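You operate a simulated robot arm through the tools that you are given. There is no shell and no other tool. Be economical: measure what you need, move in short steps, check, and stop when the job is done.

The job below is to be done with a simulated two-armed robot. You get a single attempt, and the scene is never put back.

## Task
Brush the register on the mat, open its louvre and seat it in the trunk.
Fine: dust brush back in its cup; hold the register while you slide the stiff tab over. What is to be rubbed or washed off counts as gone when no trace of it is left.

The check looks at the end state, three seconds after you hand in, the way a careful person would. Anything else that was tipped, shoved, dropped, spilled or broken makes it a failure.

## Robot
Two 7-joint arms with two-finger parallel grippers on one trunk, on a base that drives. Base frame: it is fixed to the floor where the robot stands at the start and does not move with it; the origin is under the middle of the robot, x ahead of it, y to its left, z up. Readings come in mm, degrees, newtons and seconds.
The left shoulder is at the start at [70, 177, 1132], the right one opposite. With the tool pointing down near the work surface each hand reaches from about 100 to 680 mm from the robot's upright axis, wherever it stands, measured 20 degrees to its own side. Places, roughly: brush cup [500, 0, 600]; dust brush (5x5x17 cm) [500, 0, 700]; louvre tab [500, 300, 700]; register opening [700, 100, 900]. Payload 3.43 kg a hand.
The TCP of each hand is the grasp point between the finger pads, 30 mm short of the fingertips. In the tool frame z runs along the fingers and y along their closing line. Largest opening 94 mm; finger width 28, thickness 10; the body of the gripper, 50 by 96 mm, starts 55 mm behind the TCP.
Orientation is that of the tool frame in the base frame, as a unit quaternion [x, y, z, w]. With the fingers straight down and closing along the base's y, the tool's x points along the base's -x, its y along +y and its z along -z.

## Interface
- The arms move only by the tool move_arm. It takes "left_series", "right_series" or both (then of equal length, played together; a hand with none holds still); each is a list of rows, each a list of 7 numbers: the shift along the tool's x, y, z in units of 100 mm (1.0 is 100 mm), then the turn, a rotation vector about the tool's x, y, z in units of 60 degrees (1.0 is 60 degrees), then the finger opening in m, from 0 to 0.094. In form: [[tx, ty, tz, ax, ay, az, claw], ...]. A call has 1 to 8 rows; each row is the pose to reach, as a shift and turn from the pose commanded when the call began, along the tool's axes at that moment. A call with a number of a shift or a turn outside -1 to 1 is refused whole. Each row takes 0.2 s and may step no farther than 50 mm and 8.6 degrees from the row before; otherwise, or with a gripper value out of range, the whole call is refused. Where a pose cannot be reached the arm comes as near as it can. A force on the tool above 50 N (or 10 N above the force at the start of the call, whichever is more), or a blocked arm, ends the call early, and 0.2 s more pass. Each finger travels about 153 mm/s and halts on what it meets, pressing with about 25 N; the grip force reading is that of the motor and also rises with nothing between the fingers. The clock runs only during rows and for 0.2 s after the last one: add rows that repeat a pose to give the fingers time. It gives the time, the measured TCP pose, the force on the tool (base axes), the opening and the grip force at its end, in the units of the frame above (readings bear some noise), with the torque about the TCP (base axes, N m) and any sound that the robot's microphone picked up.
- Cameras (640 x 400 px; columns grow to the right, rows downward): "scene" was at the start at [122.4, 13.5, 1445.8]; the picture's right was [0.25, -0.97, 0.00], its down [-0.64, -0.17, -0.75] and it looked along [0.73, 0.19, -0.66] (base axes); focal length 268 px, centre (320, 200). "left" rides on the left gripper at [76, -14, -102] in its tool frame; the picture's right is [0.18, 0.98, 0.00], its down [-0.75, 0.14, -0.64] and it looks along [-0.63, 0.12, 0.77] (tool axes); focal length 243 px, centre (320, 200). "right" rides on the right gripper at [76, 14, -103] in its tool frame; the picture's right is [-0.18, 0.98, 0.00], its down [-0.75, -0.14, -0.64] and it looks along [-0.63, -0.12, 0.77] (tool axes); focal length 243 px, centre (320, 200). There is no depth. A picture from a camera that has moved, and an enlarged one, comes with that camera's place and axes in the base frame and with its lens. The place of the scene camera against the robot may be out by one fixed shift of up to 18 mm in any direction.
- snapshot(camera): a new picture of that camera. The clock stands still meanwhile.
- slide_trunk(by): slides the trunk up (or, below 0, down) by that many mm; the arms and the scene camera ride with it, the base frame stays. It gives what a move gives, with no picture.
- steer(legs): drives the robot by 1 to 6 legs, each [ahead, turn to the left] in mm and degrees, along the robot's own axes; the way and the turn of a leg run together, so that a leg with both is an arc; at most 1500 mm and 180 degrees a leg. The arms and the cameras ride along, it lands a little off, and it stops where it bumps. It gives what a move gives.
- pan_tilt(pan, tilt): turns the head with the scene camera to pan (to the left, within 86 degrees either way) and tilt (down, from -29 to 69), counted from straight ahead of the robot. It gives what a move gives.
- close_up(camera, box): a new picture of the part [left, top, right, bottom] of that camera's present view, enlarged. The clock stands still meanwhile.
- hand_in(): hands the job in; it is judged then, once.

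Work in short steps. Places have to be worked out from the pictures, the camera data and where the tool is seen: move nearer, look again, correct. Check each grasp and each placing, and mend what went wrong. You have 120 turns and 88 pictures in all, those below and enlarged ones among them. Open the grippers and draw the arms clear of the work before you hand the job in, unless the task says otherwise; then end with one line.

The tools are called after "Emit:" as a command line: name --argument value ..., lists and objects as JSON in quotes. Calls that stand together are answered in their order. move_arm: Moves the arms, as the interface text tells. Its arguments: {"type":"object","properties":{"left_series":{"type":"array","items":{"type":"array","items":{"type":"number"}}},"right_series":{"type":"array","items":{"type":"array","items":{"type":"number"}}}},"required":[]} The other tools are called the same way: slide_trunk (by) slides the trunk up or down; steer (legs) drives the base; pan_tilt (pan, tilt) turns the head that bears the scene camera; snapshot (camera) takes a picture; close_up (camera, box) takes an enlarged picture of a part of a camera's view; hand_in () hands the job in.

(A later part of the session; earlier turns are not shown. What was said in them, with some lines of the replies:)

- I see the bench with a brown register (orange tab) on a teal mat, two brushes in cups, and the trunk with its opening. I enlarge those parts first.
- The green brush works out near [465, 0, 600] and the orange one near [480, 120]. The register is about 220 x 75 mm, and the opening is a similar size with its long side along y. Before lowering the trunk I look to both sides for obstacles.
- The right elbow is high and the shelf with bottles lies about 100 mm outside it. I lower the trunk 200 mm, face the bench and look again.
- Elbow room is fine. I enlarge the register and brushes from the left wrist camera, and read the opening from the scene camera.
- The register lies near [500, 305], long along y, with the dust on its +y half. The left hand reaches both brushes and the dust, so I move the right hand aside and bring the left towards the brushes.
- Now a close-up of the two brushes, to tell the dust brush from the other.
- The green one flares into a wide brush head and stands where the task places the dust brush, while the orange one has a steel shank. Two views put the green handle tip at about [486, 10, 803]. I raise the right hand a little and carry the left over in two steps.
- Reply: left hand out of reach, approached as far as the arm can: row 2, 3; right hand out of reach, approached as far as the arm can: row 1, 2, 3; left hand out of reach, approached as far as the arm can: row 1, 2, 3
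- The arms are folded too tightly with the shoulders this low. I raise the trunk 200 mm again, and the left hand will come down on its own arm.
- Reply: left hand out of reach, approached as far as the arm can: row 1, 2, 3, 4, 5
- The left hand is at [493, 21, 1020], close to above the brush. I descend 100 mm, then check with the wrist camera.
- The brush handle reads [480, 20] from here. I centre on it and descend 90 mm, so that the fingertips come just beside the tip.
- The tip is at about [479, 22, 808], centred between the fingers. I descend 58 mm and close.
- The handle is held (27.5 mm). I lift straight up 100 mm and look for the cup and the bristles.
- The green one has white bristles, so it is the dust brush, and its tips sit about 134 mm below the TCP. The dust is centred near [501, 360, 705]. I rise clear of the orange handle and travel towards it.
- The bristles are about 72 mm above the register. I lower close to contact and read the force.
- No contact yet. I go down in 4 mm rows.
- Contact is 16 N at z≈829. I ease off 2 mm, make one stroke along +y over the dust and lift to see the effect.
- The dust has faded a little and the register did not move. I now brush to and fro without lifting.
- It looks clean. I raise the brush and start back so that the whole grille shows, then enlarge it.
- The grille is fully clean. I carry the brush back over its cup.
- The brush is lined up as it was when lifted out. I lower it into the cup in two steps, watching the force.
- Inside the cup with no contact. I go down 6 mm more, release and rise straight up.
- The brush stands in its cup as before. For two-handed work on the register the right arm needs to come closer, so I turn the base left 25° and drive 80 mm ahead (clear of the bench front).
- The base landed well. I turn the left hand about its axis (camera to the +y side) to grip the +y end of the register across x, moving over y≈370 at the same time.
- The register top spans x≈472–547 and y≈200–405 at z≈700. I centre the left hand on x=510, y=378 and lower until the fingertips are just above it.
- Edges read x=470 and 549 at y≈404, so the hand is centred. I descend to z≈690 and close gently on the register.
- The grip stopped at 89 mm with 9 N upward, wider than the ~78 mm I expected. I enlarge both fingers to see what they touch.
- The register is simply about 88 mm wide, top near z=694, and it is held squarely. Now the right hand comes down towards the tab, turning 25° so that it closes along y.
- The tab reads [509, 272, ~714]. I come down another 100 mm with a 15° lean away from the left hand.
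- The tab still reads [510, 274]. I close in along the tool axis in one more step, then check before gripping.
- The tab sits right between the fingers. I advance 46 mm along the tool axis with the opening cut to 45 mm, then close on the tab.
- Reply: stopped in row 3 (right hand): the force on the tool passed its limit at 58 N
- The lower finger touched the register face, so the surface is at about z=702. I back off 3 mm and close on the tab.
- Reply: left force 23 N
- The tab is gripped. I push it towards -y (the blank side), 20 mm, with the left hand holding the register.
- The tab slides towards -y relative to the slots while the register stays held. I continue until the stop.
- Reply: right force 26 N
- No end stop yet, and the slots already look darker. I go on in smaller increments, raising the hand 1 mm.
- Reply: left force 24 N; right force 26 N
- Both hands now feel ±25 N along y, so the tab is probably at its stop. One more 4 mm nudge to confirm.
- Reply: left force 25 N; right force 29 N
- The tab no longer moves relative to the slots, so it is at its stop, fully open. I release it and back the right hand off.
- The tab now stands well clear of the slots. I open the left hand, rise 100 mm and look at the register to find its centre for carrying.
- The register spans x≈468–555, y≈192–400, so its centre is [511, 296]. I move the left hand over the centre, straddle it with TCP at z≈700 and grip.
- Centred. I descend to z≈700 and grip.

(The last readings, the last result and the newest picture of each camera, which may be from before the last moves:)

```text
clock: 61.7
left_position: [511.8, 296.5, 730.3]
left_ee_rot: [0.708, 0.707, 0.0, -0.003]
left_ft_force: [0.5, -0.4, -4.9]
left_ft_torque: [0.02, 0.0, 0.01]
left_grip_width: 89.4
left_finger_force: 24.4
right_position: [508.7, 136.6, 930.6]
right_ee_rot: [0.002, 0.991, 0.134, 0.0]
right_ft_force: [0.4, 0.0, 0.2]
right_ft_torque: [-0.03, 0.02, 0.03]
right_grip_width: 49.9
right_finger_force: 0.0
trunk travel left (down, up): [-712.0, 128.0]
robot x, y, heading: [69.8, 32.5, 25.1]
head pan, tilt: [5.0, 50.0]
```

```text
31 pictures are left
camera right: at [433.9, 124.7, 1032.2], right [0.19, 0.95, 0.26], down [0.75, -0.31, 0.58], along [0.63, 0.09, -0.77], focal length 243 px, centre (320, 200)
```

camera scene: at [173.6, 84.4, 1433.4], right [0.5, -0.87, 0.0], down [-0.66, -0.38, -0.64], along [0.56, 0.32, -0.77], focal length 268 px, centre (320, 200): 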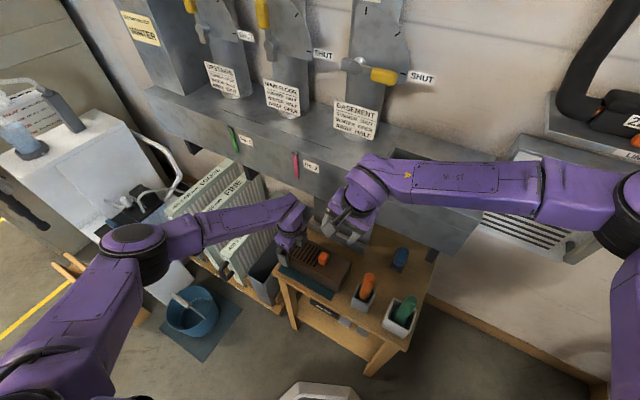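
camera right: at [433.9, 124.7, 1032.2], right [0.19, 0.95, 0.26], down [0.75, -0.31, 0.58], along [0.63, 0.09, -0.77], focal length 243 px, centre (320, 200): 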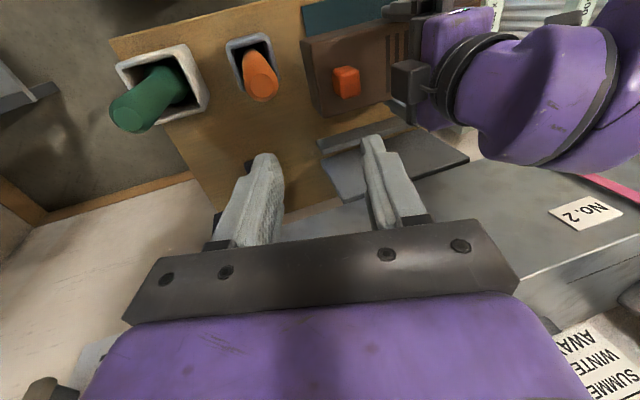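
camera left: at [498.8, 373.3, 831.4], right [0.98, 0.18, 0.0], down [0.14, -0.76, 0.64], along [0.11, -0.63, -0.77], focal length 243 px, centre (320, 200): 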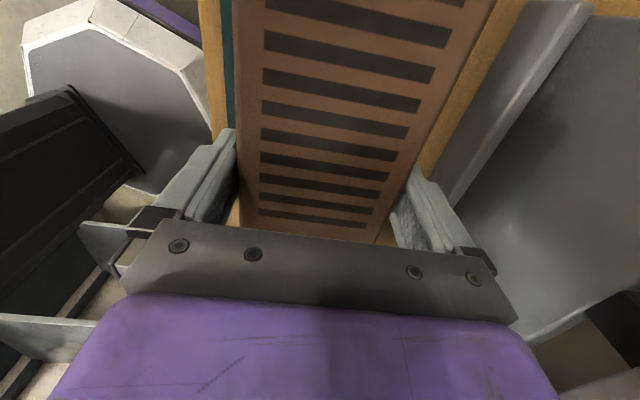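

The register is held, level and weighs about 0.5 kg. I raise the trunk 128 mm, bring the left hand up another 100, and lift the right hand to view the opening.

Emit:
slide_trunk --by 128

Emit:
move_arm --left_series '[[0, 0, -0.25, 0, 0, 0, 0.05], [0, 0, -0.5, 0, 0, 0, 0.05], [0, 0, -0.75, 0, 0, 0, 0.05], [0, 0, -1.0, 0, 0, 0, 0.05]]' --right_series '[[-0.1, -0.2, -0.3, 0.0625, 0, 0, 0.03], [-0.2, -0.4, -0.6, 0.125, 0, 0, 0.0], [-0.3, -0.6, -0.8, 0.19, 0, 0, 0.0], [-0.4, -0.8, -1.0, 0.25, 0, 0, 0.0]]'

Emit:
snapshot --camera "right"

Emit:
snapshot --camera "scene"

```text
clock: 63.2
left_position: [512.6, 296.7, 856.8]
left_ee_rot: [0.708, 0.706, 0.0, -0.003]
left_ft_force: [0.2, 0.4, -3.6]
left_ft_torque: [0.0, -0.03, -0.02]
left_grip_width: 89.6
left_finger_force: 24.6
right_position: [509.5, 136.0, 1057.7]
right_ee_rot: [0.002, 0.991, 0.133, 0.001]
right_ft_force: [-0.1, -0.9, 0.9]
right_ft_torque: [0.02, 0.02, 0.0]
right_grip_width: 50.0
right_finger_force: 0.0
trunk travel left (down, up): [-840.0, 0.0]
robot x, y, heading: [72.4, 35.9, 25.0]
head pan, tilt: [5.0, 50.0]
```

```text
clock: 64.2
left_position: [510.4, 295.3, 957.9]
left_ee_rot: [0.708, 0.706, 0.001, -0.002]
left_ft_force: [0.1, 0.7, -4.9]
left_ft_torque: [0.06, 0.0, 0.0]
left_grip_width: 89.5
left_finger_force: 24.9
right_position: [547.9, 29.8, 1133.5]
right_ee_rot: [0.002, 1.0, 0.004, 0.001]
right_ft_force: [-0.7, 0.2, 0.7]
right_ft_torque: [0.0, -0.02, -0.03]
right_grip_width: 0.2
right_finger_force: 24.9
trunk travel left (down, up): [-840.0, 0.0]
robot x, y, heading: [68.0, 31.2, 25.0]
head pan, tilt: [5.0, 50.0]
```

```text
30 pictures are left
camera right: at [471.1, 45.5, 1236.5], right [0.19, 0.98, 0.01], down [0.75, -0.15, 0.64], along [0.63, -0.11, -0.77], focal length 243 px, centre (320, 200)
```

right: 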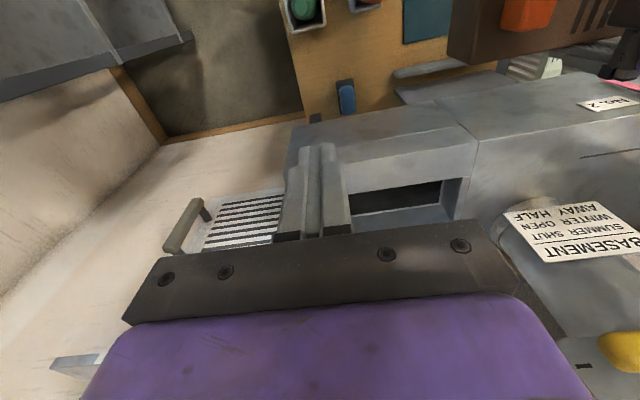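

```text
29 pictures are left
camera scene: at [173.9, 83.7, 1561.3], right [0.5, -0.87, 0.0], down [-0.66, -0.38, -0.64], along [0.56, 0.32, -0.77], focal length 268 px, centre (320, 200)
```

scene: 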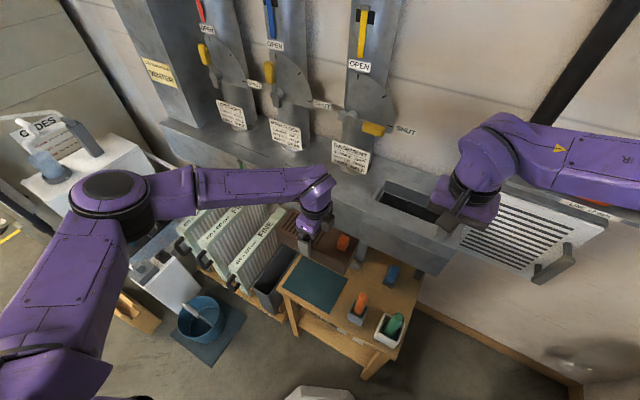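

The register hangs level. I enlarge the opening from both cameras for triangulation.

Emit:
close_up --camera "scene" --box '[350, 160, 480, 270]'

Emit:
close_up --camera "right" --box '[270, 110, 500, 260]'

```text
3.64 times, centred on (415, 215) of scene
camera zoom: at [173.9, 83.7, 1561.3], right [0.5, -0.87, 0.0], down [-0.66, -0.38, -0.64], along [0.56, 0.32, -0.77], focal length 975 px, centre (-26, 146)
```

zoom: 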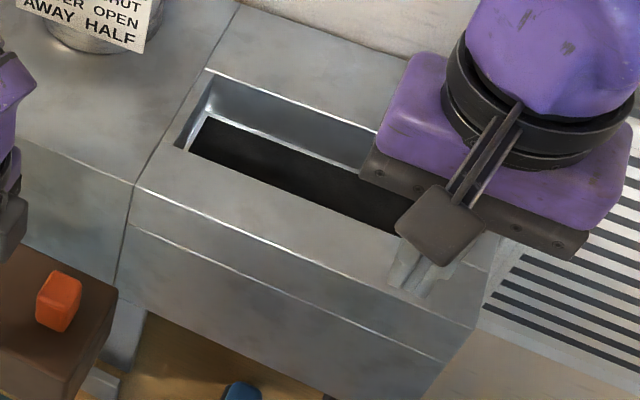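

```text
2.67 times, centred on (385, 185) of right
camera zoom: at [471.1, 45.5, 1236.5], right [0.19, 0.98, 0.01], down [0.75, -0.15, 0.64], along [0.63, -0.11, -0.77], focal length 647 px, centre (147, 240)
```

zoom: 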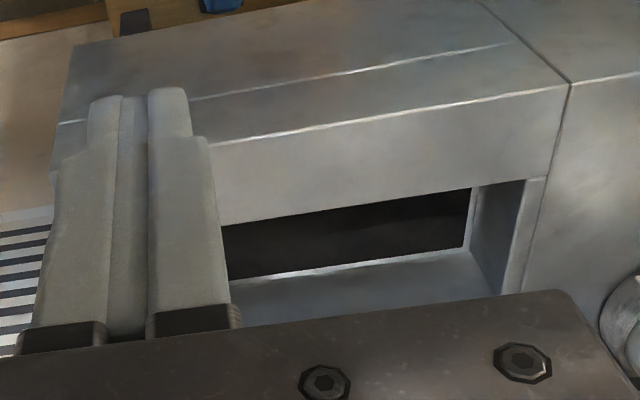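

Triangulating gives the opening rim at z≈980, x≈672–762, y≈-22–190, a close fit for the register (about 89 x 210 mm). I raise the register well above the rim before bringing the base round.

Emit:
move_arm --left_series '[[0, 0, -0.25, 0, 0, 0, 0.05], [0, 0, -0.5, 0, 0, 0, 0.05], [0, 0, -0.75, 0, 0, 0, 0.05], [0, 0, -1.0, 0, 0, 0, 0.05]]'

Emit:
move_arm --left_series '[[0, 0, -0.2, 0, 0, 0, 0.05], [0, 0, -0.4, 0, 0, 0, 0.05], [0, 0, -0.5, 0, 0, 0, 0.05]]'

```text
clock: 65.2
left_position: [514.9, 294.5, 1058.8]
left_ee_rot: [0.708, 0.707, 0.001, -0.003]
left_ft_force: [0.2, 1.0, -4.5]
left_ft_torque: [0.03, -0.02, 0.01]
left_grip_width: 89.3
left_finger_force: 24.9
right_position: [546.7, 31.2, 1133.0]
right_ee_rot: [0.003, 1.0, 0.005, 0.0]
right_ft_force: [0.4, 0.0, 0.0]
right_ft_torque: [0.02, 0.0, -0.02]
right_grip_width: 0.0
right_finger_force: 25.6
trunk travel left (down, up): [-840.0, 0.0]
robot x, y, heading: [73.1, 30.6, 25.1]
head pan, tilt: [5.0, 50.0]
```

```text
clock: 66.0
left_position: [513.0, 296.0, 1108.4]
left_ee_rot: [0.707, 0.707, -0.001, -0.002]
left_ft_force: [0.5, 1.2, -3.4]
left_ft_torque: [0.06, -0.01, 0.01]
left_grip_width: 89.1
left_finger_force: 25.2
right_position: [548.0, 32.6, 1134.5]
right_ee_rot: [0.002, 1.0, 0.003, 0.001]
right_ft_force: [-0.2, 1.0, 0.7]
right_ft_torque: [-0.02, 0.02, 0.02]
right_grip_width: 0.0
right_finger_force: 25.0
trunk travel left (down, up): [-840.0, 0.0]
robot x, y, heading: [71.9, 28.8, 25.0]
head pan, tilt: [5.0, 50.0]
```

Register bottom is now about 1038, above the rim. I turn the base back 25° and advance 60 mm.

Emit:
steer --legs '[[0, -25], [60, 0]]'

Emit:
pan_tilt --pan 0 --tilt 40

Emit:
snapshot --camera "scene"

```text
clock: 68.3
left_position: [631.4, 80.2, 1114.2]
left_ee_rot: [0.846, 0.533, 0.006, 0.001]
left_ft_force: [-0.1, -0.3, -2.8]
left_ft_torque: [0.06, -0.08, 0.0]
left_grip_width: 89.2
left_finger_force: 25.0
right_position: [548.4, -173.3, 1139.2]
right_ee_rot: [0.222, 0.975, 0.005, 0.008]
right_ft_force: [-0.9, 0.1, 0.6]
right_ft_torque: [-0.01, -0.08, -0.01]
right_grip_width: 0.1
right_finger_force: 24.9
trunk travel left (down, up): [-840.0, 0.0]
robot x, y, heading: [130.9, 33.2, -0.3]
head pan, tilt: [5.0, 50.0]
```

```text
clock: 69.0
left_position: [639.4, 80.1, 1111.8]
left_ee_rot: [0.847, 0.532, 0.002, -0.001]
left_ft_force: [-0.7, 0.2, -4.7]
left_ft_torque: [0.06, -0.02, 0.0]
left_grip_width: 89.1
left_finger_force: 25.1
right_position: [556.6, -173.9, 1136.5]
right_ee_rot: [0.222, 0.975, 0.005, 0.003]
right_ft_force: [-1.1, 0.2, 0.3]
right_ft_torque: [0.04, -0.01, -0.02]
right_grip_width: 0.0
right_finger_force: 25.1
trunk travel left (down, up): [-840.0, 0.0]
robot x, y, heading: [130.8, 30.9, -0.5]
head pan, tilt: [0.0, 40.0]
```

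```text
26 pictures are left
camera scene: at [255.2, 23.4, 1575.7], right [-0.01, -1.0, 0.0], down [-0.64, 0.0, -0.77], along [0.77, -0.01, -0.64], focal length 268 px, centre (320, 200)
```

scene: 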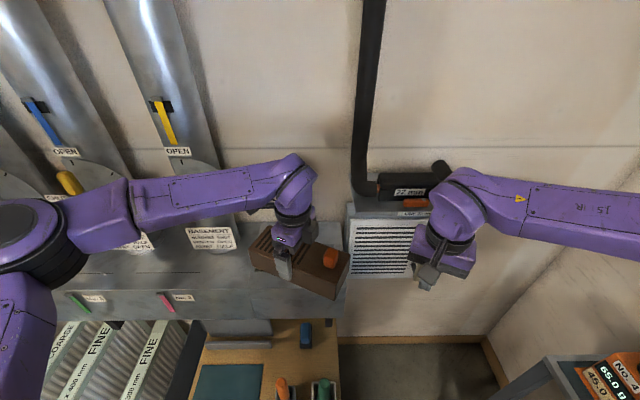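

All clear. I turn the register square again (25.7°) and move it 40 mm ahead.

Emit:
move_arm --left_series '[[0.04, 0.09, 0, 0, 0, -0.107, 0.05], [0.08, 0.18, 0, 0, 0, -0.214, 0.05], [0.13, 0.27, 0, 0, 0, -0.321, 0.05], [0.17, 0.36, 0, 0, 0, -0.429, 0.05]]'

Emit:
snapshot --camera "left"

Emit:
close_up --camera "scene" --box '[200, 180, 400, 320]'

```text
clock: 70.0
left_position: [681.6, 79.8, 1111.7]
left_ee_rot: [0.706, 0.708, 0.002, -0.001]
left_ft_force: [-0.1, 0.1, -3.9]
left_ft_torque: [0.06, -0.03, 0.03]
left_grip_width: 89.5
left_finger_force: 25.0
right_position: [559.4, -173.6, 1134.5]
right_ee_rot: [0.223, 0.975, 0.005, 0.002]
right_ft_force: [0.3, 0.3, 0.9]
right_ft_torque: [0.01, -0.04, -0.03]
right_grip_width: 0.3
right_finger_force: 25.2
trunk travel left (down, up): [-840.0, 0.0]
robot x, y, heading: [133.7, 32.0, -0.6]
head pan, tilt: [0.0, 40.0]
```

```text
25 pictures are left
camera left: at [668.0, 156.2, 1212.5], right [0.98, 0.19, 0.0], down [0.14, -0.76, 0.64], along [0.12, -0.63, -0.77], focal length 243 px, centre (320, 200)
```

left: 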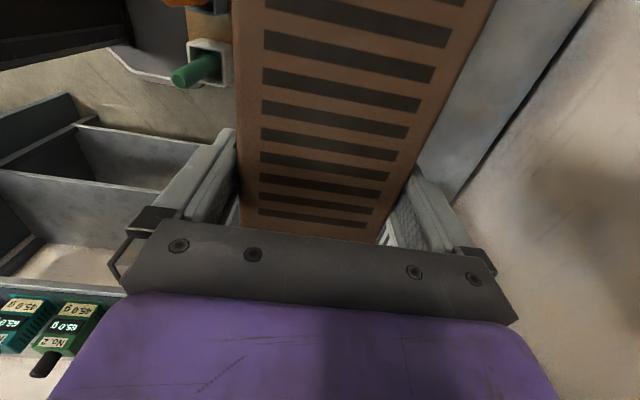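

```text
2.86 times, centred on (300, 250) of scene
camera zoom: at [260.0, 23.5, 1575.3], right [-0.01, -1.0, 0.0], down [-0.64, 0.0, -0.77], along [0.77, -0.01, -0.64], focal length 766 px, centre (377, 57)
```

zoom: 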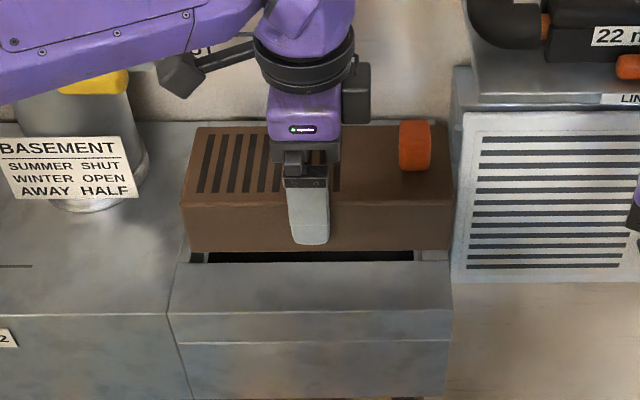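

The register is square above the opening. I move 34 mm ahead and 4 mm left and lower 40 mm to just above the rim, then compare edges.

Emit:
move_arm --left_series '[[0.02, 0.17, 0.0, 0, 0, 0, 0.05], [0.04, 0.34, 0.0, 0, 0, 0, 0.05], [0.04, 0.34, 0.2, 0, 0, 0, 0.05], [0.04, 0.34, 0.4, 0, 0, 0, 0.05]]'

Emit:
close_up --camera "scene" --box '[220, 190, 380, 290]'

Emit:
snapshot --camera "right"

```text
clock: 71.0
left_position: [716.6, 83.8, 1068.8]
left_ee_rot: [0.707, 0.708, 0.002, -0.001]
left_ft_force: [1.1, 0.5, -4.6]
left_ft_torque: [0.05, 0.0, 0.03]
left_grip_width: 89.3
left_finger_force: 25.2
right_position: [560.9, -172.2, 1136.2]
right_ee_rot: [0.222, 0.975, 0.004, 0.002]
right_ft_force: [-0.2, 0.2, 0.5]
right_ft_torque: [0.01, 0.05, 0.0]
right_grip_width: 0.0
right_finger_force: 24.5
trunk travel left (down, up): [-840.0, 0.0]
robot x, y, heading: [132.2, 28.9, -0.5]
head pan, tilt: [0.0, 40.0]
```

```text
4.00 times, centred on (300, 240) of scene
camera zoom: at [260.5, 23.9, 1575.3], right [-0.01, -1.0, 0.0], down [-0.64, 0.0, -0.77], along [0.77, -0.01, -0.64], focal length 1073 px, centre (400, 40)
```

zoom: 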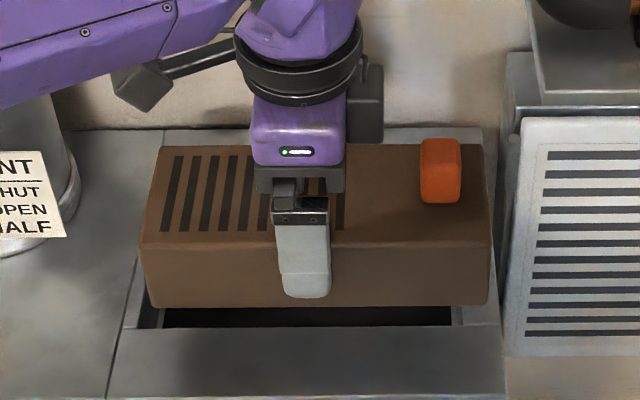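

```text
22 pictures are left
camera right: at [497.5, -126.4, 1236.9], right [0.59, 0.81, 0.01], down [0.61, -0.46, 0.64], along [0.52, -0.37, -0.77], focal length 243 px, centre (320, 200)
```

right: 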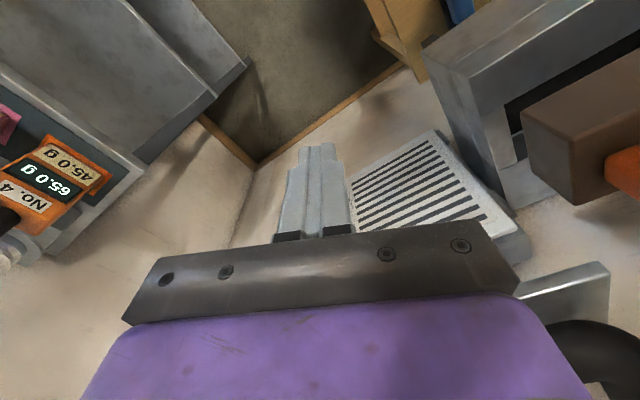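

The register looks a few mm too far to -y relative to the recess. To check both axes I turn the right hand's camera towards the opening's near -y corner.

Emit:
move_arm --right_series '[[0, 0, 0, 0, 0, -0.14, 0.0], [0, 0, 0, 0, 0, -0.28, 0.0], [0, 0, 0, 0, 0, -0.42, 0.0], [0, 0, 0, 0, 0, -0.56, 0.0], [0, 0, 0, 0, 0, -0.7, 0.0], [0, 0, 0, 0, 0, -0.84, 0.0], [0, 0, 0, 0, 0, -0.98, 0.0]]'

Emit:
snapshot --camera "right"

Emit:
close_up --camera "scene" --box '[245, 250, 345, 280]'

```text
clock: 72.6
left_position: [716.0, 84.1, 1069.2]
left_ee_rot: [0.707, 0.708, 0.002, 0.0]
left_ft_force: [0.2, 0.6, -4.6]
left_ft_torque: [0.03, 0.0, 0.01]
left_grip_width: 89.4
left_finger_force: 25.8
right_position: [558.8, -172.4, 1135.3]
right_ee_rot: [-0.167, 0.986, 0.004, 0.004]
right_ft_force: [-0.3, 0.1, 0.1]
right_ft_torque: [0.02, 0.04, -0.02]
right_grip_width: 0.1
right_finger_force: 25.4
right hand out of reach, approached as far as the arm can: row 6, 7
trunk travel left (down, up): [-840.0, 0.0]
robot x, y, heading: [132.7, 29.1, -0.4]
head pan, tilt: [0.0, 40.0]
```

```text
21 pictures are left
camera right: at [482.4, -184.2, 1236.4], right [-0.15, 0.99, 0.01], down [0.75, 0.11, 0.65], along [0.64, 0.1, -0.76], focal length 243 px, centre (320, 200)
```

right: 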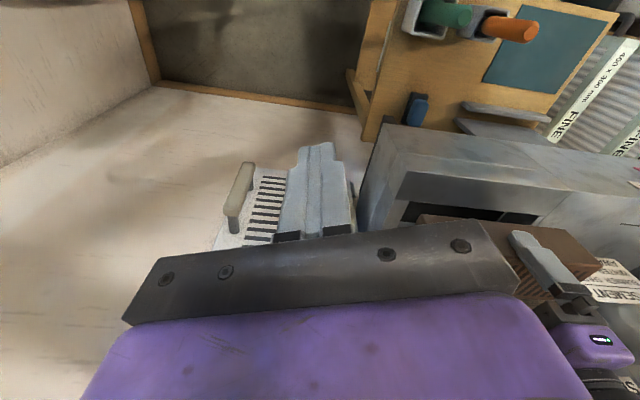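

```text
6.40 times, centred on (295, 265) of scene
camera zoom: at [259.7, 23.7, 1575.3], right [-0.01, -1.0, 0.0], down [-0.64, 0.0, -0.77], along [0.77, -0.01, -0.64], focal length 1717 px, centre (480, -216)
```

zoom: 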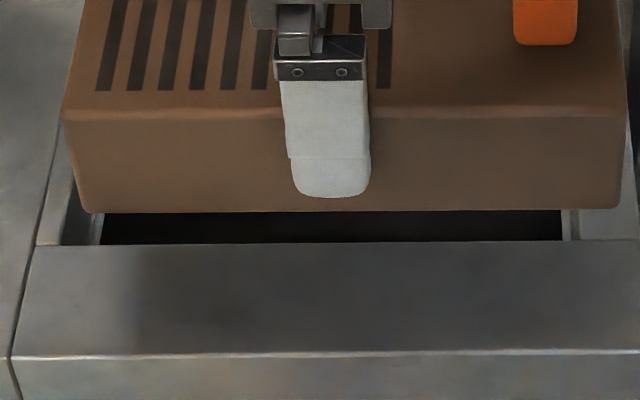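

Scene view says about 14 mm too far to -y. I enlarge the right camera's view to cross-check before correcting.

Emit:
close_up --camera "right" --box '[350, 130, 600, 290]'

```text
2.50 times, centred on (475, 210) of right
camera zoom: at [482.4, -184.2, 1236.4], right [-0.15, 0.99, 0.01], down [0.75, 0.11, 0.65], along [0.64, 0.1, -0.76], focal length 606 px, centre (-68, 175)
```

zoom: 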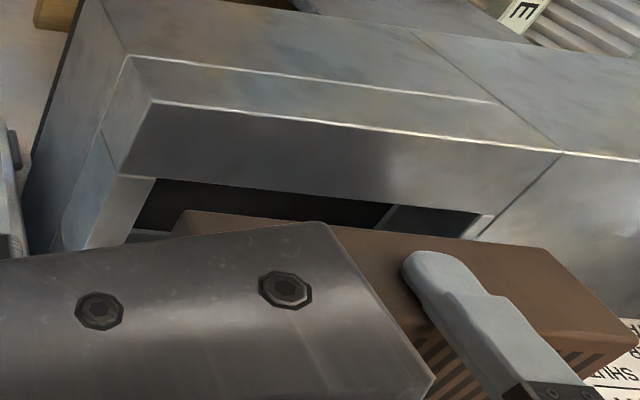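

Right-camera triangulation gives a more reliable rim: z≈961, near edge x≈696, y from -15 to 205 (centre 95). The register therefore needs about +26 mm in x and +17 mm in y. I shift and lower 35 mm.

Emit:
move_arm --left_series '[[0.09, 0.13, 0, 0, 0, 0, 0.05], [0.17, 0.26, 0, 0, 0, 0, 0.05], [0.17, 0.26, 0.2, 0, 0, 0, 0.05], [0.17, 0.26, 0.35, 0, 0, 0, 0.05]]'

Emit:
close_up --camera "scene" --box '[235, 210, 365, 290]'

Emit:
close_up --camera "right" --box '[350, 130, 600, 290]'

```text
clock: 73.6
left_position: [741.5, 99.5, 1033.2]
left_ee_rot: [0.707, 0.708, 0.002, -0.001]
left_ft_force: [-0.4, 0.6, -4.4]
left_ft_torque: [0.05, -0.01, 0.02]
left_grip_width: 89.2
left_finger_force: 24.9
right_position: [558.8, -173.1, 1136.0]
right_ee_rot: [-0.166, 0.986, 0.004, 0.003]
right_ft_force: [-0.4, -0.3, 0.2]
right_ft_torque: [-0.04, -0.02, 0.0]
right_grip_width: 0.0
right_finger_force: 25.3
trunk travel left (down, up): [-840.0, 0.0]
robot x, y, heading: [133.3, 32.0, -0.4]
head pan, tilt: [0.0, 40.0]
```

```text
4.92 times, centred on (300, 250) of scene
camera zoom: at [260.2, 23.8, 1575.3], right [-0.01, -1.0, 0.0], down [-0.64, 0.0, -0.77], along [0.77, -0.01, -0.64], focal length 1320 px, centre (418, -46)
```

zoom: 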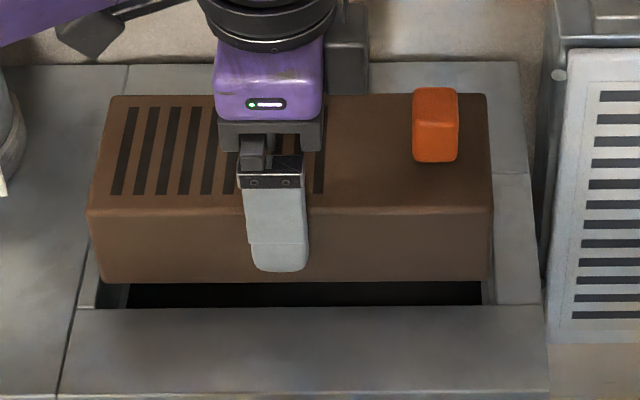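

```text
2.50 times, centred on (475, 210) of right
camera zoom: at [482.8, -184.0, 1236.3], right [-0.15, 0.99, 0.01], down [0.75, 0.11, 0.65], along [0.64, 0.1, -0.76], focal length 606 px, centre (-68, 175)
```

zoom: 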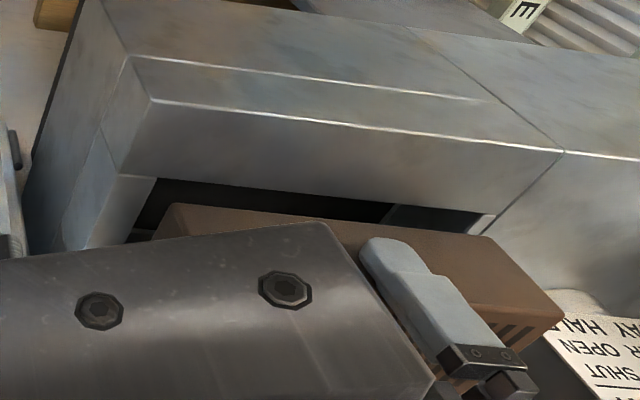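

Both axes now agree to about 1–2 mm. I lower in small rows to feel for entry.

Emit:
move_arm --left_series '[[0, 0, 0.08, 0, 0, 0, 0.05], [0, 0, 0.13, 0, 0, 0, 0.05], [0, 0, 0.18, 0, 0, 0, 0.05], [0, 0, 0.22, 0, 0, 0, 0.05], [0, 0, 0.26, 0, 0, 0, 0.05]]'

Emit:
close_up --camera "scene" --box '[235, 210, 365, 290]'

```text
clock: 74.8
left_position: [741.6, 100.7, 1008.4]
left_ee_rot: [0.707, 0.708, 0.001, -0.001]
left_ft_force: [-0.2, -0.5, -5.1]
left_ft_torque: [0.03, 0.0, 0.03]
left_grip_width: 89.4
left_finger_force: 25.2
right_position: [559.3, -172.4, 1134.4]
right_ee_rot: [-0.166, 0.986, 0.003, 0.004]
right_ft_force: [0.2, -0.1, 0.3]
right_ft_torque: [0.0, -0.01, -0.03]
right_grip_width: 0.0
right_finger_force: 24.9
trunk travel left (down, up): [-840.0, 0.0]
robot x, y, heading: [135.7, 33.7, -0.5]
head pan, tilt: [0.0, 40.0]
```

```text
4.92 times, centred on (300, 250) of scene
camera zoom: at [259.9, 23.7, 1575.3], right [-0.01, -1.0, 0.0], down [-0.64, 0.0, -0.77], along [0.77, -0.01, -0.64], focal length 1320 px, centre (418, -46)
```

zoom: 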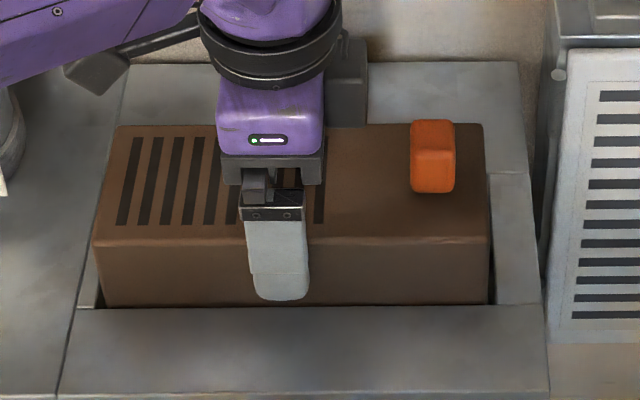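

No contact, and the bottom edge is at the rim inside the recess. I lower another 12 mm, which keeps the fingertips just above the rim.

Emit:
move_arm --left_series '[[0, 0, 0.04, 0, 0, 0, 0.05], [0, 0, 0.08, 0, 0, 0, 0.05], [0, 0, 0.12, 0, 0, 0, 0.05]]'

Emit:
close_up --camera "scene" --box '[235, 210, 365, 290]'

```text
clock: 75.6
left_position: [743.5, 101.7, 997.1]
left_ee_rot: [0.706, 0.708, 0.002, -0.001]
left_ft_force: [0.6, 0.5, -3.6]
left_ft_torque: [0.05, 0.05, 0.02]
left_grip_width: 89.0
left_finger_force: 24.9
right_position: [560.0, -173.6, 1135.4]
right_ee_rot: [-0.167, 0.986, 0.004, 0.004]
right_ft_force: [0.3, 0.4, 0.2]
right_ft_torque: [-0.03, -0.02, 0.0]
right_grip_width: 0.0
right_finger_force: 25.3
trunk travel left (down, up): [-840.0, 0.0]
robot x, y, heading: [134.9, 33.6, -0.3]
head pan, tilt: [0.0, 40.0]
```

```text
4.92 times, centred on (300, 250) of scene
camera zoom: at [259.8, 23.7, 1575.3], right [-0.01, -1.0, 0.0], down [-0.64, 0.0, -0.77], along [0.77, -0.01, -0.64], focal length 1320 px, centre (418, -46)
```

zoom: 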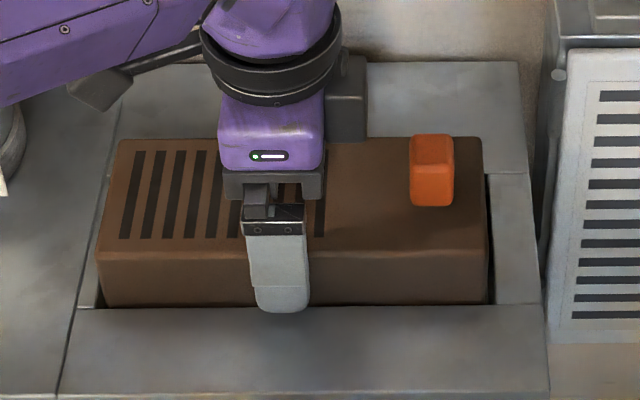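

It is entering the recess without contact and the fingertips are just above the lip. I lower 4 mm more, then release so that it slides down to its seat.

Emit:
move_arm --left_series '[[0, 0, 0.02, 0, 0, 0, 0.05], [0, 0, 0.04, 0, 0, 0, 0.05], [0, 0, 0.04, 0, 0, 0, 0.094], [0, 0, 0.04, 0, 0, 0, 0.094]]'

Emit:
close_up --camera "scene" --box '[235, 210, 365, 290]'

```text
clock: 76.6
left_position: [742.9, 99.4, 993.0]
left_ee_rot: [0.706, 0.708, 0.002, 0.0]
left_ft_force: [0.9, 0.2, 0.4]
left_ft_torque: [-0.05, -0.02, 0.01]
left_grip_width: 94.0
left_finger_force: 0.0
right_position: [558.5, -174.3, 1135.8]
right_ee_rot: [-0.165, 0.986, 0.003, 0.004]
right_ft_force: [-0.3, -0.3, -0.4]
right_ft_torque: [0.0, -0.02, -0.03]
right_grip_width: 0.0
right_finger_force: 25.4
trunk travel left (down, up): [-840.0, 0.0]
robot x, y, heading: [133.5, 31.7, -0.3]
head pan, tilt: [0.0, 40.0]
```

```text
4.92 times, centred on (300, 250) of scene
camera zoom: at [259.3, 23.6, 1575.4], right [-0.01, -1.0, 0.0], down [-0.64, 0.0, -0.77], along [0.77, -0.01, -0.64], focal length 1320 px, centre (418, -46)
```

zoom: 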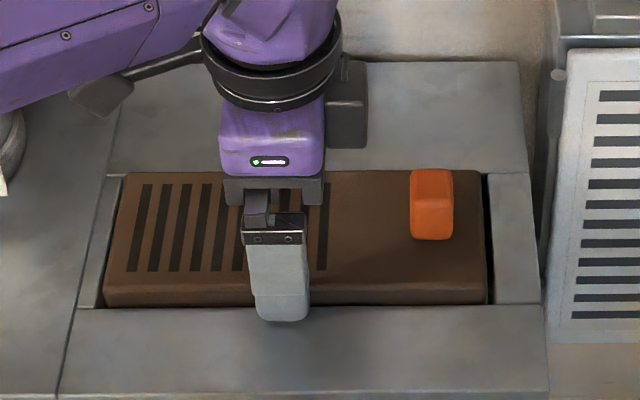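

It dropped in and looks level. I raise the left hand clear and inspect the seat.

Emit:
move_arm --left_series '[[0, 0, -0.2, 0, 0, 0, 0.094], [0, 0, -0.5, 0, 0, 0, 0.094], [0, 0, -0.8, 0, 0, 0, 0.094], [0, 0, -1.0, 0, 0, 0, 0.094]]'

Emit:
snapshot --camera "left"

Emit:
close_up --camera "scene" --box '[235, 210, 365, 290]'

Emit:
close_up --camera "right" --box '[350, 130, 600, 290]'

```text
clock: 77.6
left_position: [739.4, 101.1, 1091.6]
left_ee_rot: [0.707, 0.707, 0.002, -0.001]
left_ft_force: [0.7, 0.0, -0.5]
left_ft_torque: [-0.02, -0.01, -0.06]
left_grip_width: 93.9
left_finger_force: 0.0
right_position: [559.8, -174.0, 1135.8]
right_ee_rot: [-0.166, 0.986, 0.002, 0.004]
right_ft_force: [-0.5, -1.4, 0.6]
right_ft_torque: [0.0, -0.01, 0.02]
right_grip_width: 0.0
right_finger_force: 25.3
trunk travel left (down, up): [-840.0, 0.0]
robot x, y, heading: [134.6, 31.6, -0.5]
head pan, tilt: [0.0, 40.0]
```

```text
13 pictures are left
camera left: at [726.4, 177.2, 1193.3], right [0.98, 0.19, 0.0], down [0.14, -0.76, 0.64], along [0.12, -0.63, -0.77], focal length 243 px, centre (320, 200)
```

left: 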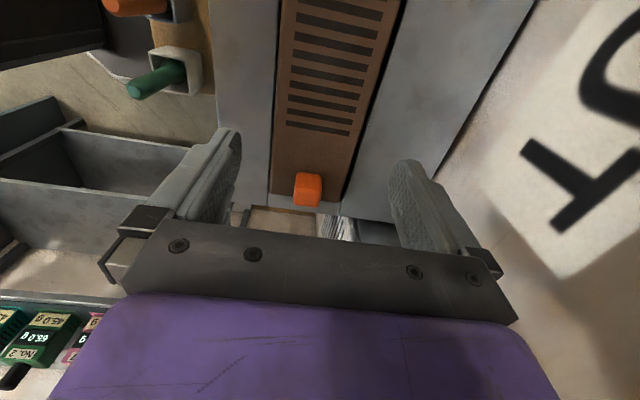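

```text
4.92 times, centred on (300, 250) of scene
camera zoom: at [258.5, 23.5, 1575.4], right [-0.01, -1.0, 0.0], down [-0.64, 0.0, -0.77], along [0.77, -0.01, -0.64], focal length 1320 px, centre (418, -46)
```

zoom: 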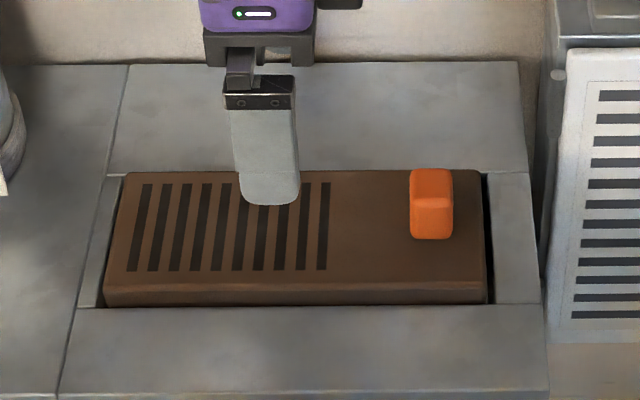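

```text
2.50 times, centred on (475, 210) of right
camera zoom: at [481.5, -184.3, 1236.7], right [-0.15, 0.99, 0.01], down [0.75, 0.11, 0.65], along [0.64, 0.1, -0.76], focal length 606 px, centre (-68, 175)
```

zoom: 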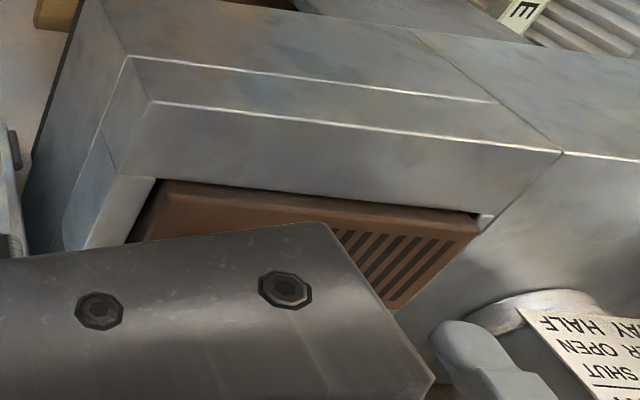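

It sits level, slightly proud all round. I press gently on its middle with closed fingers to confirm that it is bottomed.

Emit:
move_arm --left_series '[[0, 0.03, 0.3, 0, 0, 0, 0.05], [0, 0.03, 0.5, 0, 0, 0, 0.0], [0, 0.03, 0.7, 0, 0, 0, 0.0], [0, 0.03, 0.8, 0, 0, 0, 0.0], [0, 0.03, 0.85, 0, 0, 0, 0.0]]'

Emit:
move_arm --left_series '[[0, 0, 0.03, 0, 0, 0, 0.0], [0, 0, 0.06, 0, 0, 0, 0.0], [0, 0, 0.09, 0, 0, 0, 0.0]]'

```text
clock: 78.8
left_position: [746.5, 99.3, 1008.5]
left_ee_rot: [0.706, 0.708, 0.002, -0.001]
left_ft_force: [-0.4, -0.6, 0.0]
left_ft_torque: [0.0, -0.02, -0.01]
left_grip_width: 0.0
left_finger_force: 25.4
right_position: [558.5, -173.2, 1135.7]
right_ee_rot: [-0.166, 0.986, 0.003, 0.004]
right_ft_force: [0.9, 0.1, 1.3]
right_ft_torque: [-0.03, 0.0, 0.0]
right_grip_width: 0.3
right_finger_force: 25.2
trunk travel left (down, up): [-840.0, 0.0]
robot x, y, heading: [130.1, 31.4, -0.3]
head pan, tilt: [0.0, 40.0]
```

```text
clock: 79.6
left_position: [745.3, 101.5, 1001.7]
left_ee_rot: [0.707, 0.708, 0.004, 0.002]
left_ft_force: [1.7, 1.7, 10.6]
left_ft_torque: [-0.09, -0.03, -0.08]
left_grip_width: 0.0
left_finger_force: 25.7
right_position: [557.3, -173.9, 1135.3]
right_ee_rot: [-0.165, 0.986, 0.002, 0.005]
right_ft_force: [-0.5, -0.5, -0.3]
right_ft_torque: [0.01, 0.0, 0.03]
right_grip_width: 0.2
right_finger_force: 24.8
trunk travel left (down, up): [-840.0, 0.0]
robot x, y, heading: [132.7, 33.5, -0.3]
head pan, tilt: [0.0, 40.0]
```

Contact at surface z≈972 with 10 N. I press 2 mm further, then withdraw upward.

Emit:
move_arm --left_series '[[0, 0, 0.02, 0, 0, 0, 0.0], [0, 0, 0.02, 0, 0, 0, 0.0]]'

Emit:
move_arm --left_series '[[0, 0, -0.3, 0, 0, 0, 0.0], [0, 0, -0.7, 0, 0, 0, 0.03], [0, 0, -1.0, 0, 0, 0, 0.06]]'

Emit:
close_up --camera "scene" --box '[235, 210, 365, 290]'

```text
clock: 80.2
left_position: [745.2, 99.6, 1001.9]
left_ee_rot: [0.706, 0.708, 0.004, 0.003]
left_ft_force: [12.2, 1.7, 32.0]
left_ft_torque: [-0.11, -0.3, 0.02]
left_grip_width: 0.0
left_finger_force: 25.2
right_position: [557.1, -172.8, 1136.6]
right_ee_rot: [-0.167, 0.986, 0.003, 0.005]
right_ft_force: [-0.5, -0.3, 1.0]
right_ft_torque: [-0.02, -0.01, -0.02]
right_grip_width: 0.0
right_finger_force: 25.4
trunk travel left (down, up): [-840.0, 0.0]
robot x, y, heading: [131.7, 32.2, -0.4]
head pan, tilt: [0.0, 40.0]
```

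```text
clock: 81.0
left_position: [744.0, 101.8, 1096.7]
left_ee_rot: [0.706, 0.708, 0.001, -0.001]
left_ft_force: [-0.1, -0.2, -0.3]
left_ft_torque: [0.02, -0.02, 0.02]
left_grip_width: 60.0
left_finger_force: 0.1
right_position: [558.3, -173.0, 1133.9]
right_ee_rot: [-0.166, 0.986, 0.003, 0.004]
right_ft_force: [-0.5, 0.2, 0.7]
right_ft_torque: [0.02, 0.0, -0.02]
right_grip_width: 0.2
right_finger_force: 25.0
trunk travel left (down, up): [-840.0, 0.0]
robot x, y, heading: [132.5, 33.4, -0.7]
head pan, tilt: [0.0, 40.0]
```

```text
4.92 times, centred on (300, 250) of scene
camera zoom: at [258.5, 23.3, 1575.3], right [-0.01, -1.0, 0.0], down [-0.64, 0.01, -0.77], along [0.77, -0.01, -0.64], focal length 1320 px, centre (418, -46)
```

zoom: 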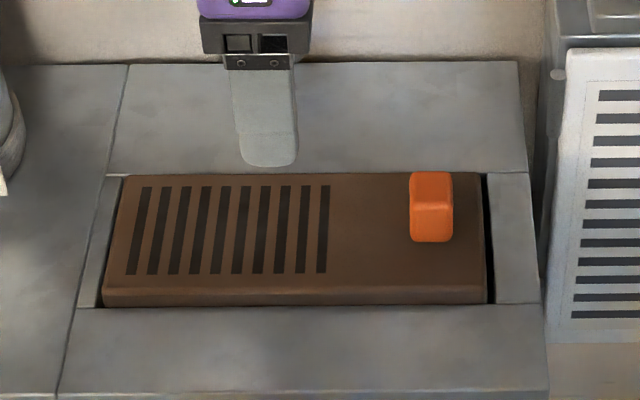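

Under 32 N it held firm, so the register is down on its seat, level, with the tab at the open end. I draw the left arm up and back, open the right gripper, and take a final look.

Emit:
move_arm --left_series '[[0, 0, -0.3, 0, 0, 0, 0.06], [0, -0.3, -0.5, 0, 0, 0, 0.06], [0, -0.65, -0.6, 0, 0, 0, 0.06], [0, -1.0, -0.6, 0, 0, 0, 0.06]]' --right_series '[[0, 0, 0, 0, 0, 0, 0.03], [0, 0, 0, 0, 0, 0, 0.06], [0, 0, 0, 0, 0, 0, 0.06], [0, 0, 0, 0, 0, 0, 0.06]]'

Emit:
pan_tilt --pan 0 --tilt 55

Emit:
snapshot --camera "scene"

Emit:
snapshot --camera "left"

```text
clock: 82.0
left_position: [643.7, 101.1, 1157.5]
left_ee_rot: [0.706, 0.708, 0.002, 0.0]
left_ft_force: [0.7, 0.6, -0.1]
left_ft_torque: [0.0, -0.01, -0.01]
left_grip_width: 60.0
left_finger_force: 0.0
right_position: [556.0, -173.2, 1136.0]
right_ee_rot: [-0.166, 0.986, 0.003, 0.005]
right_ft_force: [0.8, -0.4, -0.3]
right_ft_torque: [0.02, 0.02, 0.0]
right_grip_width: 60.1
right_finger_force: 0.0
trunk travel left (down, up): [-840.0, 0.0]
robot x, y, heading: [134.0, 34.8, -0.5]
head pan, tilt: [0.0, 40.0]
```

```text
clock: 82.8
left_position: [645.8, 101.2, 1155.5]
left_ee_rot: [0.706, 0.708, 0.001, -0.001]
left_ft_force: [-0.3, 0.3, -0.3]
left_ft_torque: [0.01, -0.02, -0.01]
left_grip_width: 59.8
left_finger_force: 0.0
right_position: [558.8, -173.0, 1134.9]
right_ee_rot: [-0.166, 0.986, 0.004, 0.004]
right_ft_force: [0.4, 1.2, -0.6]
right_ft_torque: [0.0, 0.06, 0.01]
right_grip_width: 59.8
right_finger_force: 0.0
trunk travel left (down, up): [-840.0, 0.0]
robot x, y, heading: [133.1, 34.1, -0.5]
head pan, tilt: [0.0, 55.0]
```

```text
9 pictures are left
camera scene: at [246.1, 23.6, 1554.8], right [-0.01, -1.0, 0.0], down [-0.82, 0.01, -0.57], along [0.57, 0.0, -0.82], focal length 268 px, centre (320, 200)
```

scene: 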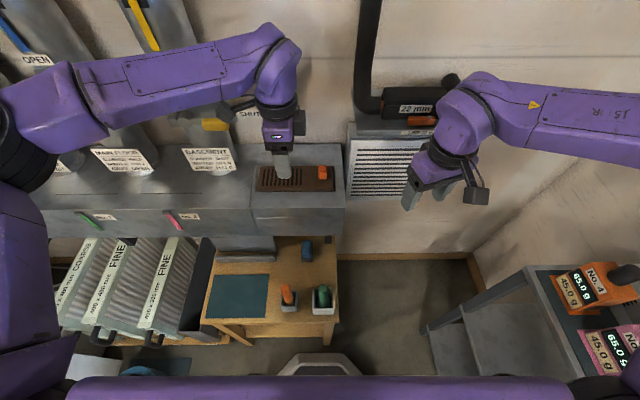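

```text
8 pictures are left
camera left: at [631.4, 178.0, 1258.1], right [0.98, 0.19, 0.0], down [0.14, -0.76, 0.64], along [0.12, -0.63, -0.77], focal length 243 px, centre (320, 200)
```

left: 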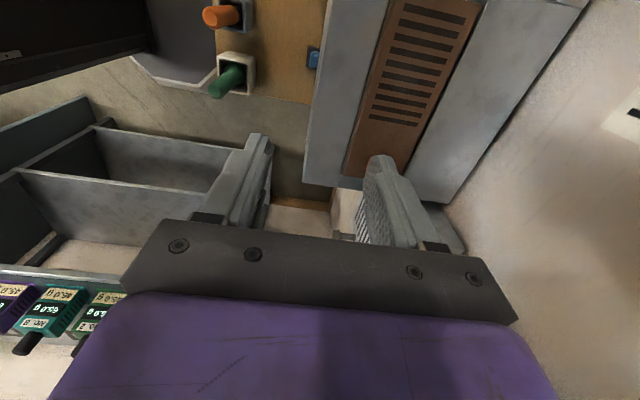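

Everything is in place: the register is seated, clean and open, the brush is in its cup, and both grippers are open and clear of the work. I hand in.

Emit:
hand_in

```text
The job is handed in.
```

I brushed the register clean, slid its louvre tab to the open stop while the other hand held it, seated it in the trunk opening and put the dust brush back in its cup. The last pictures showed nothing else disturbed, and the job is handed in.
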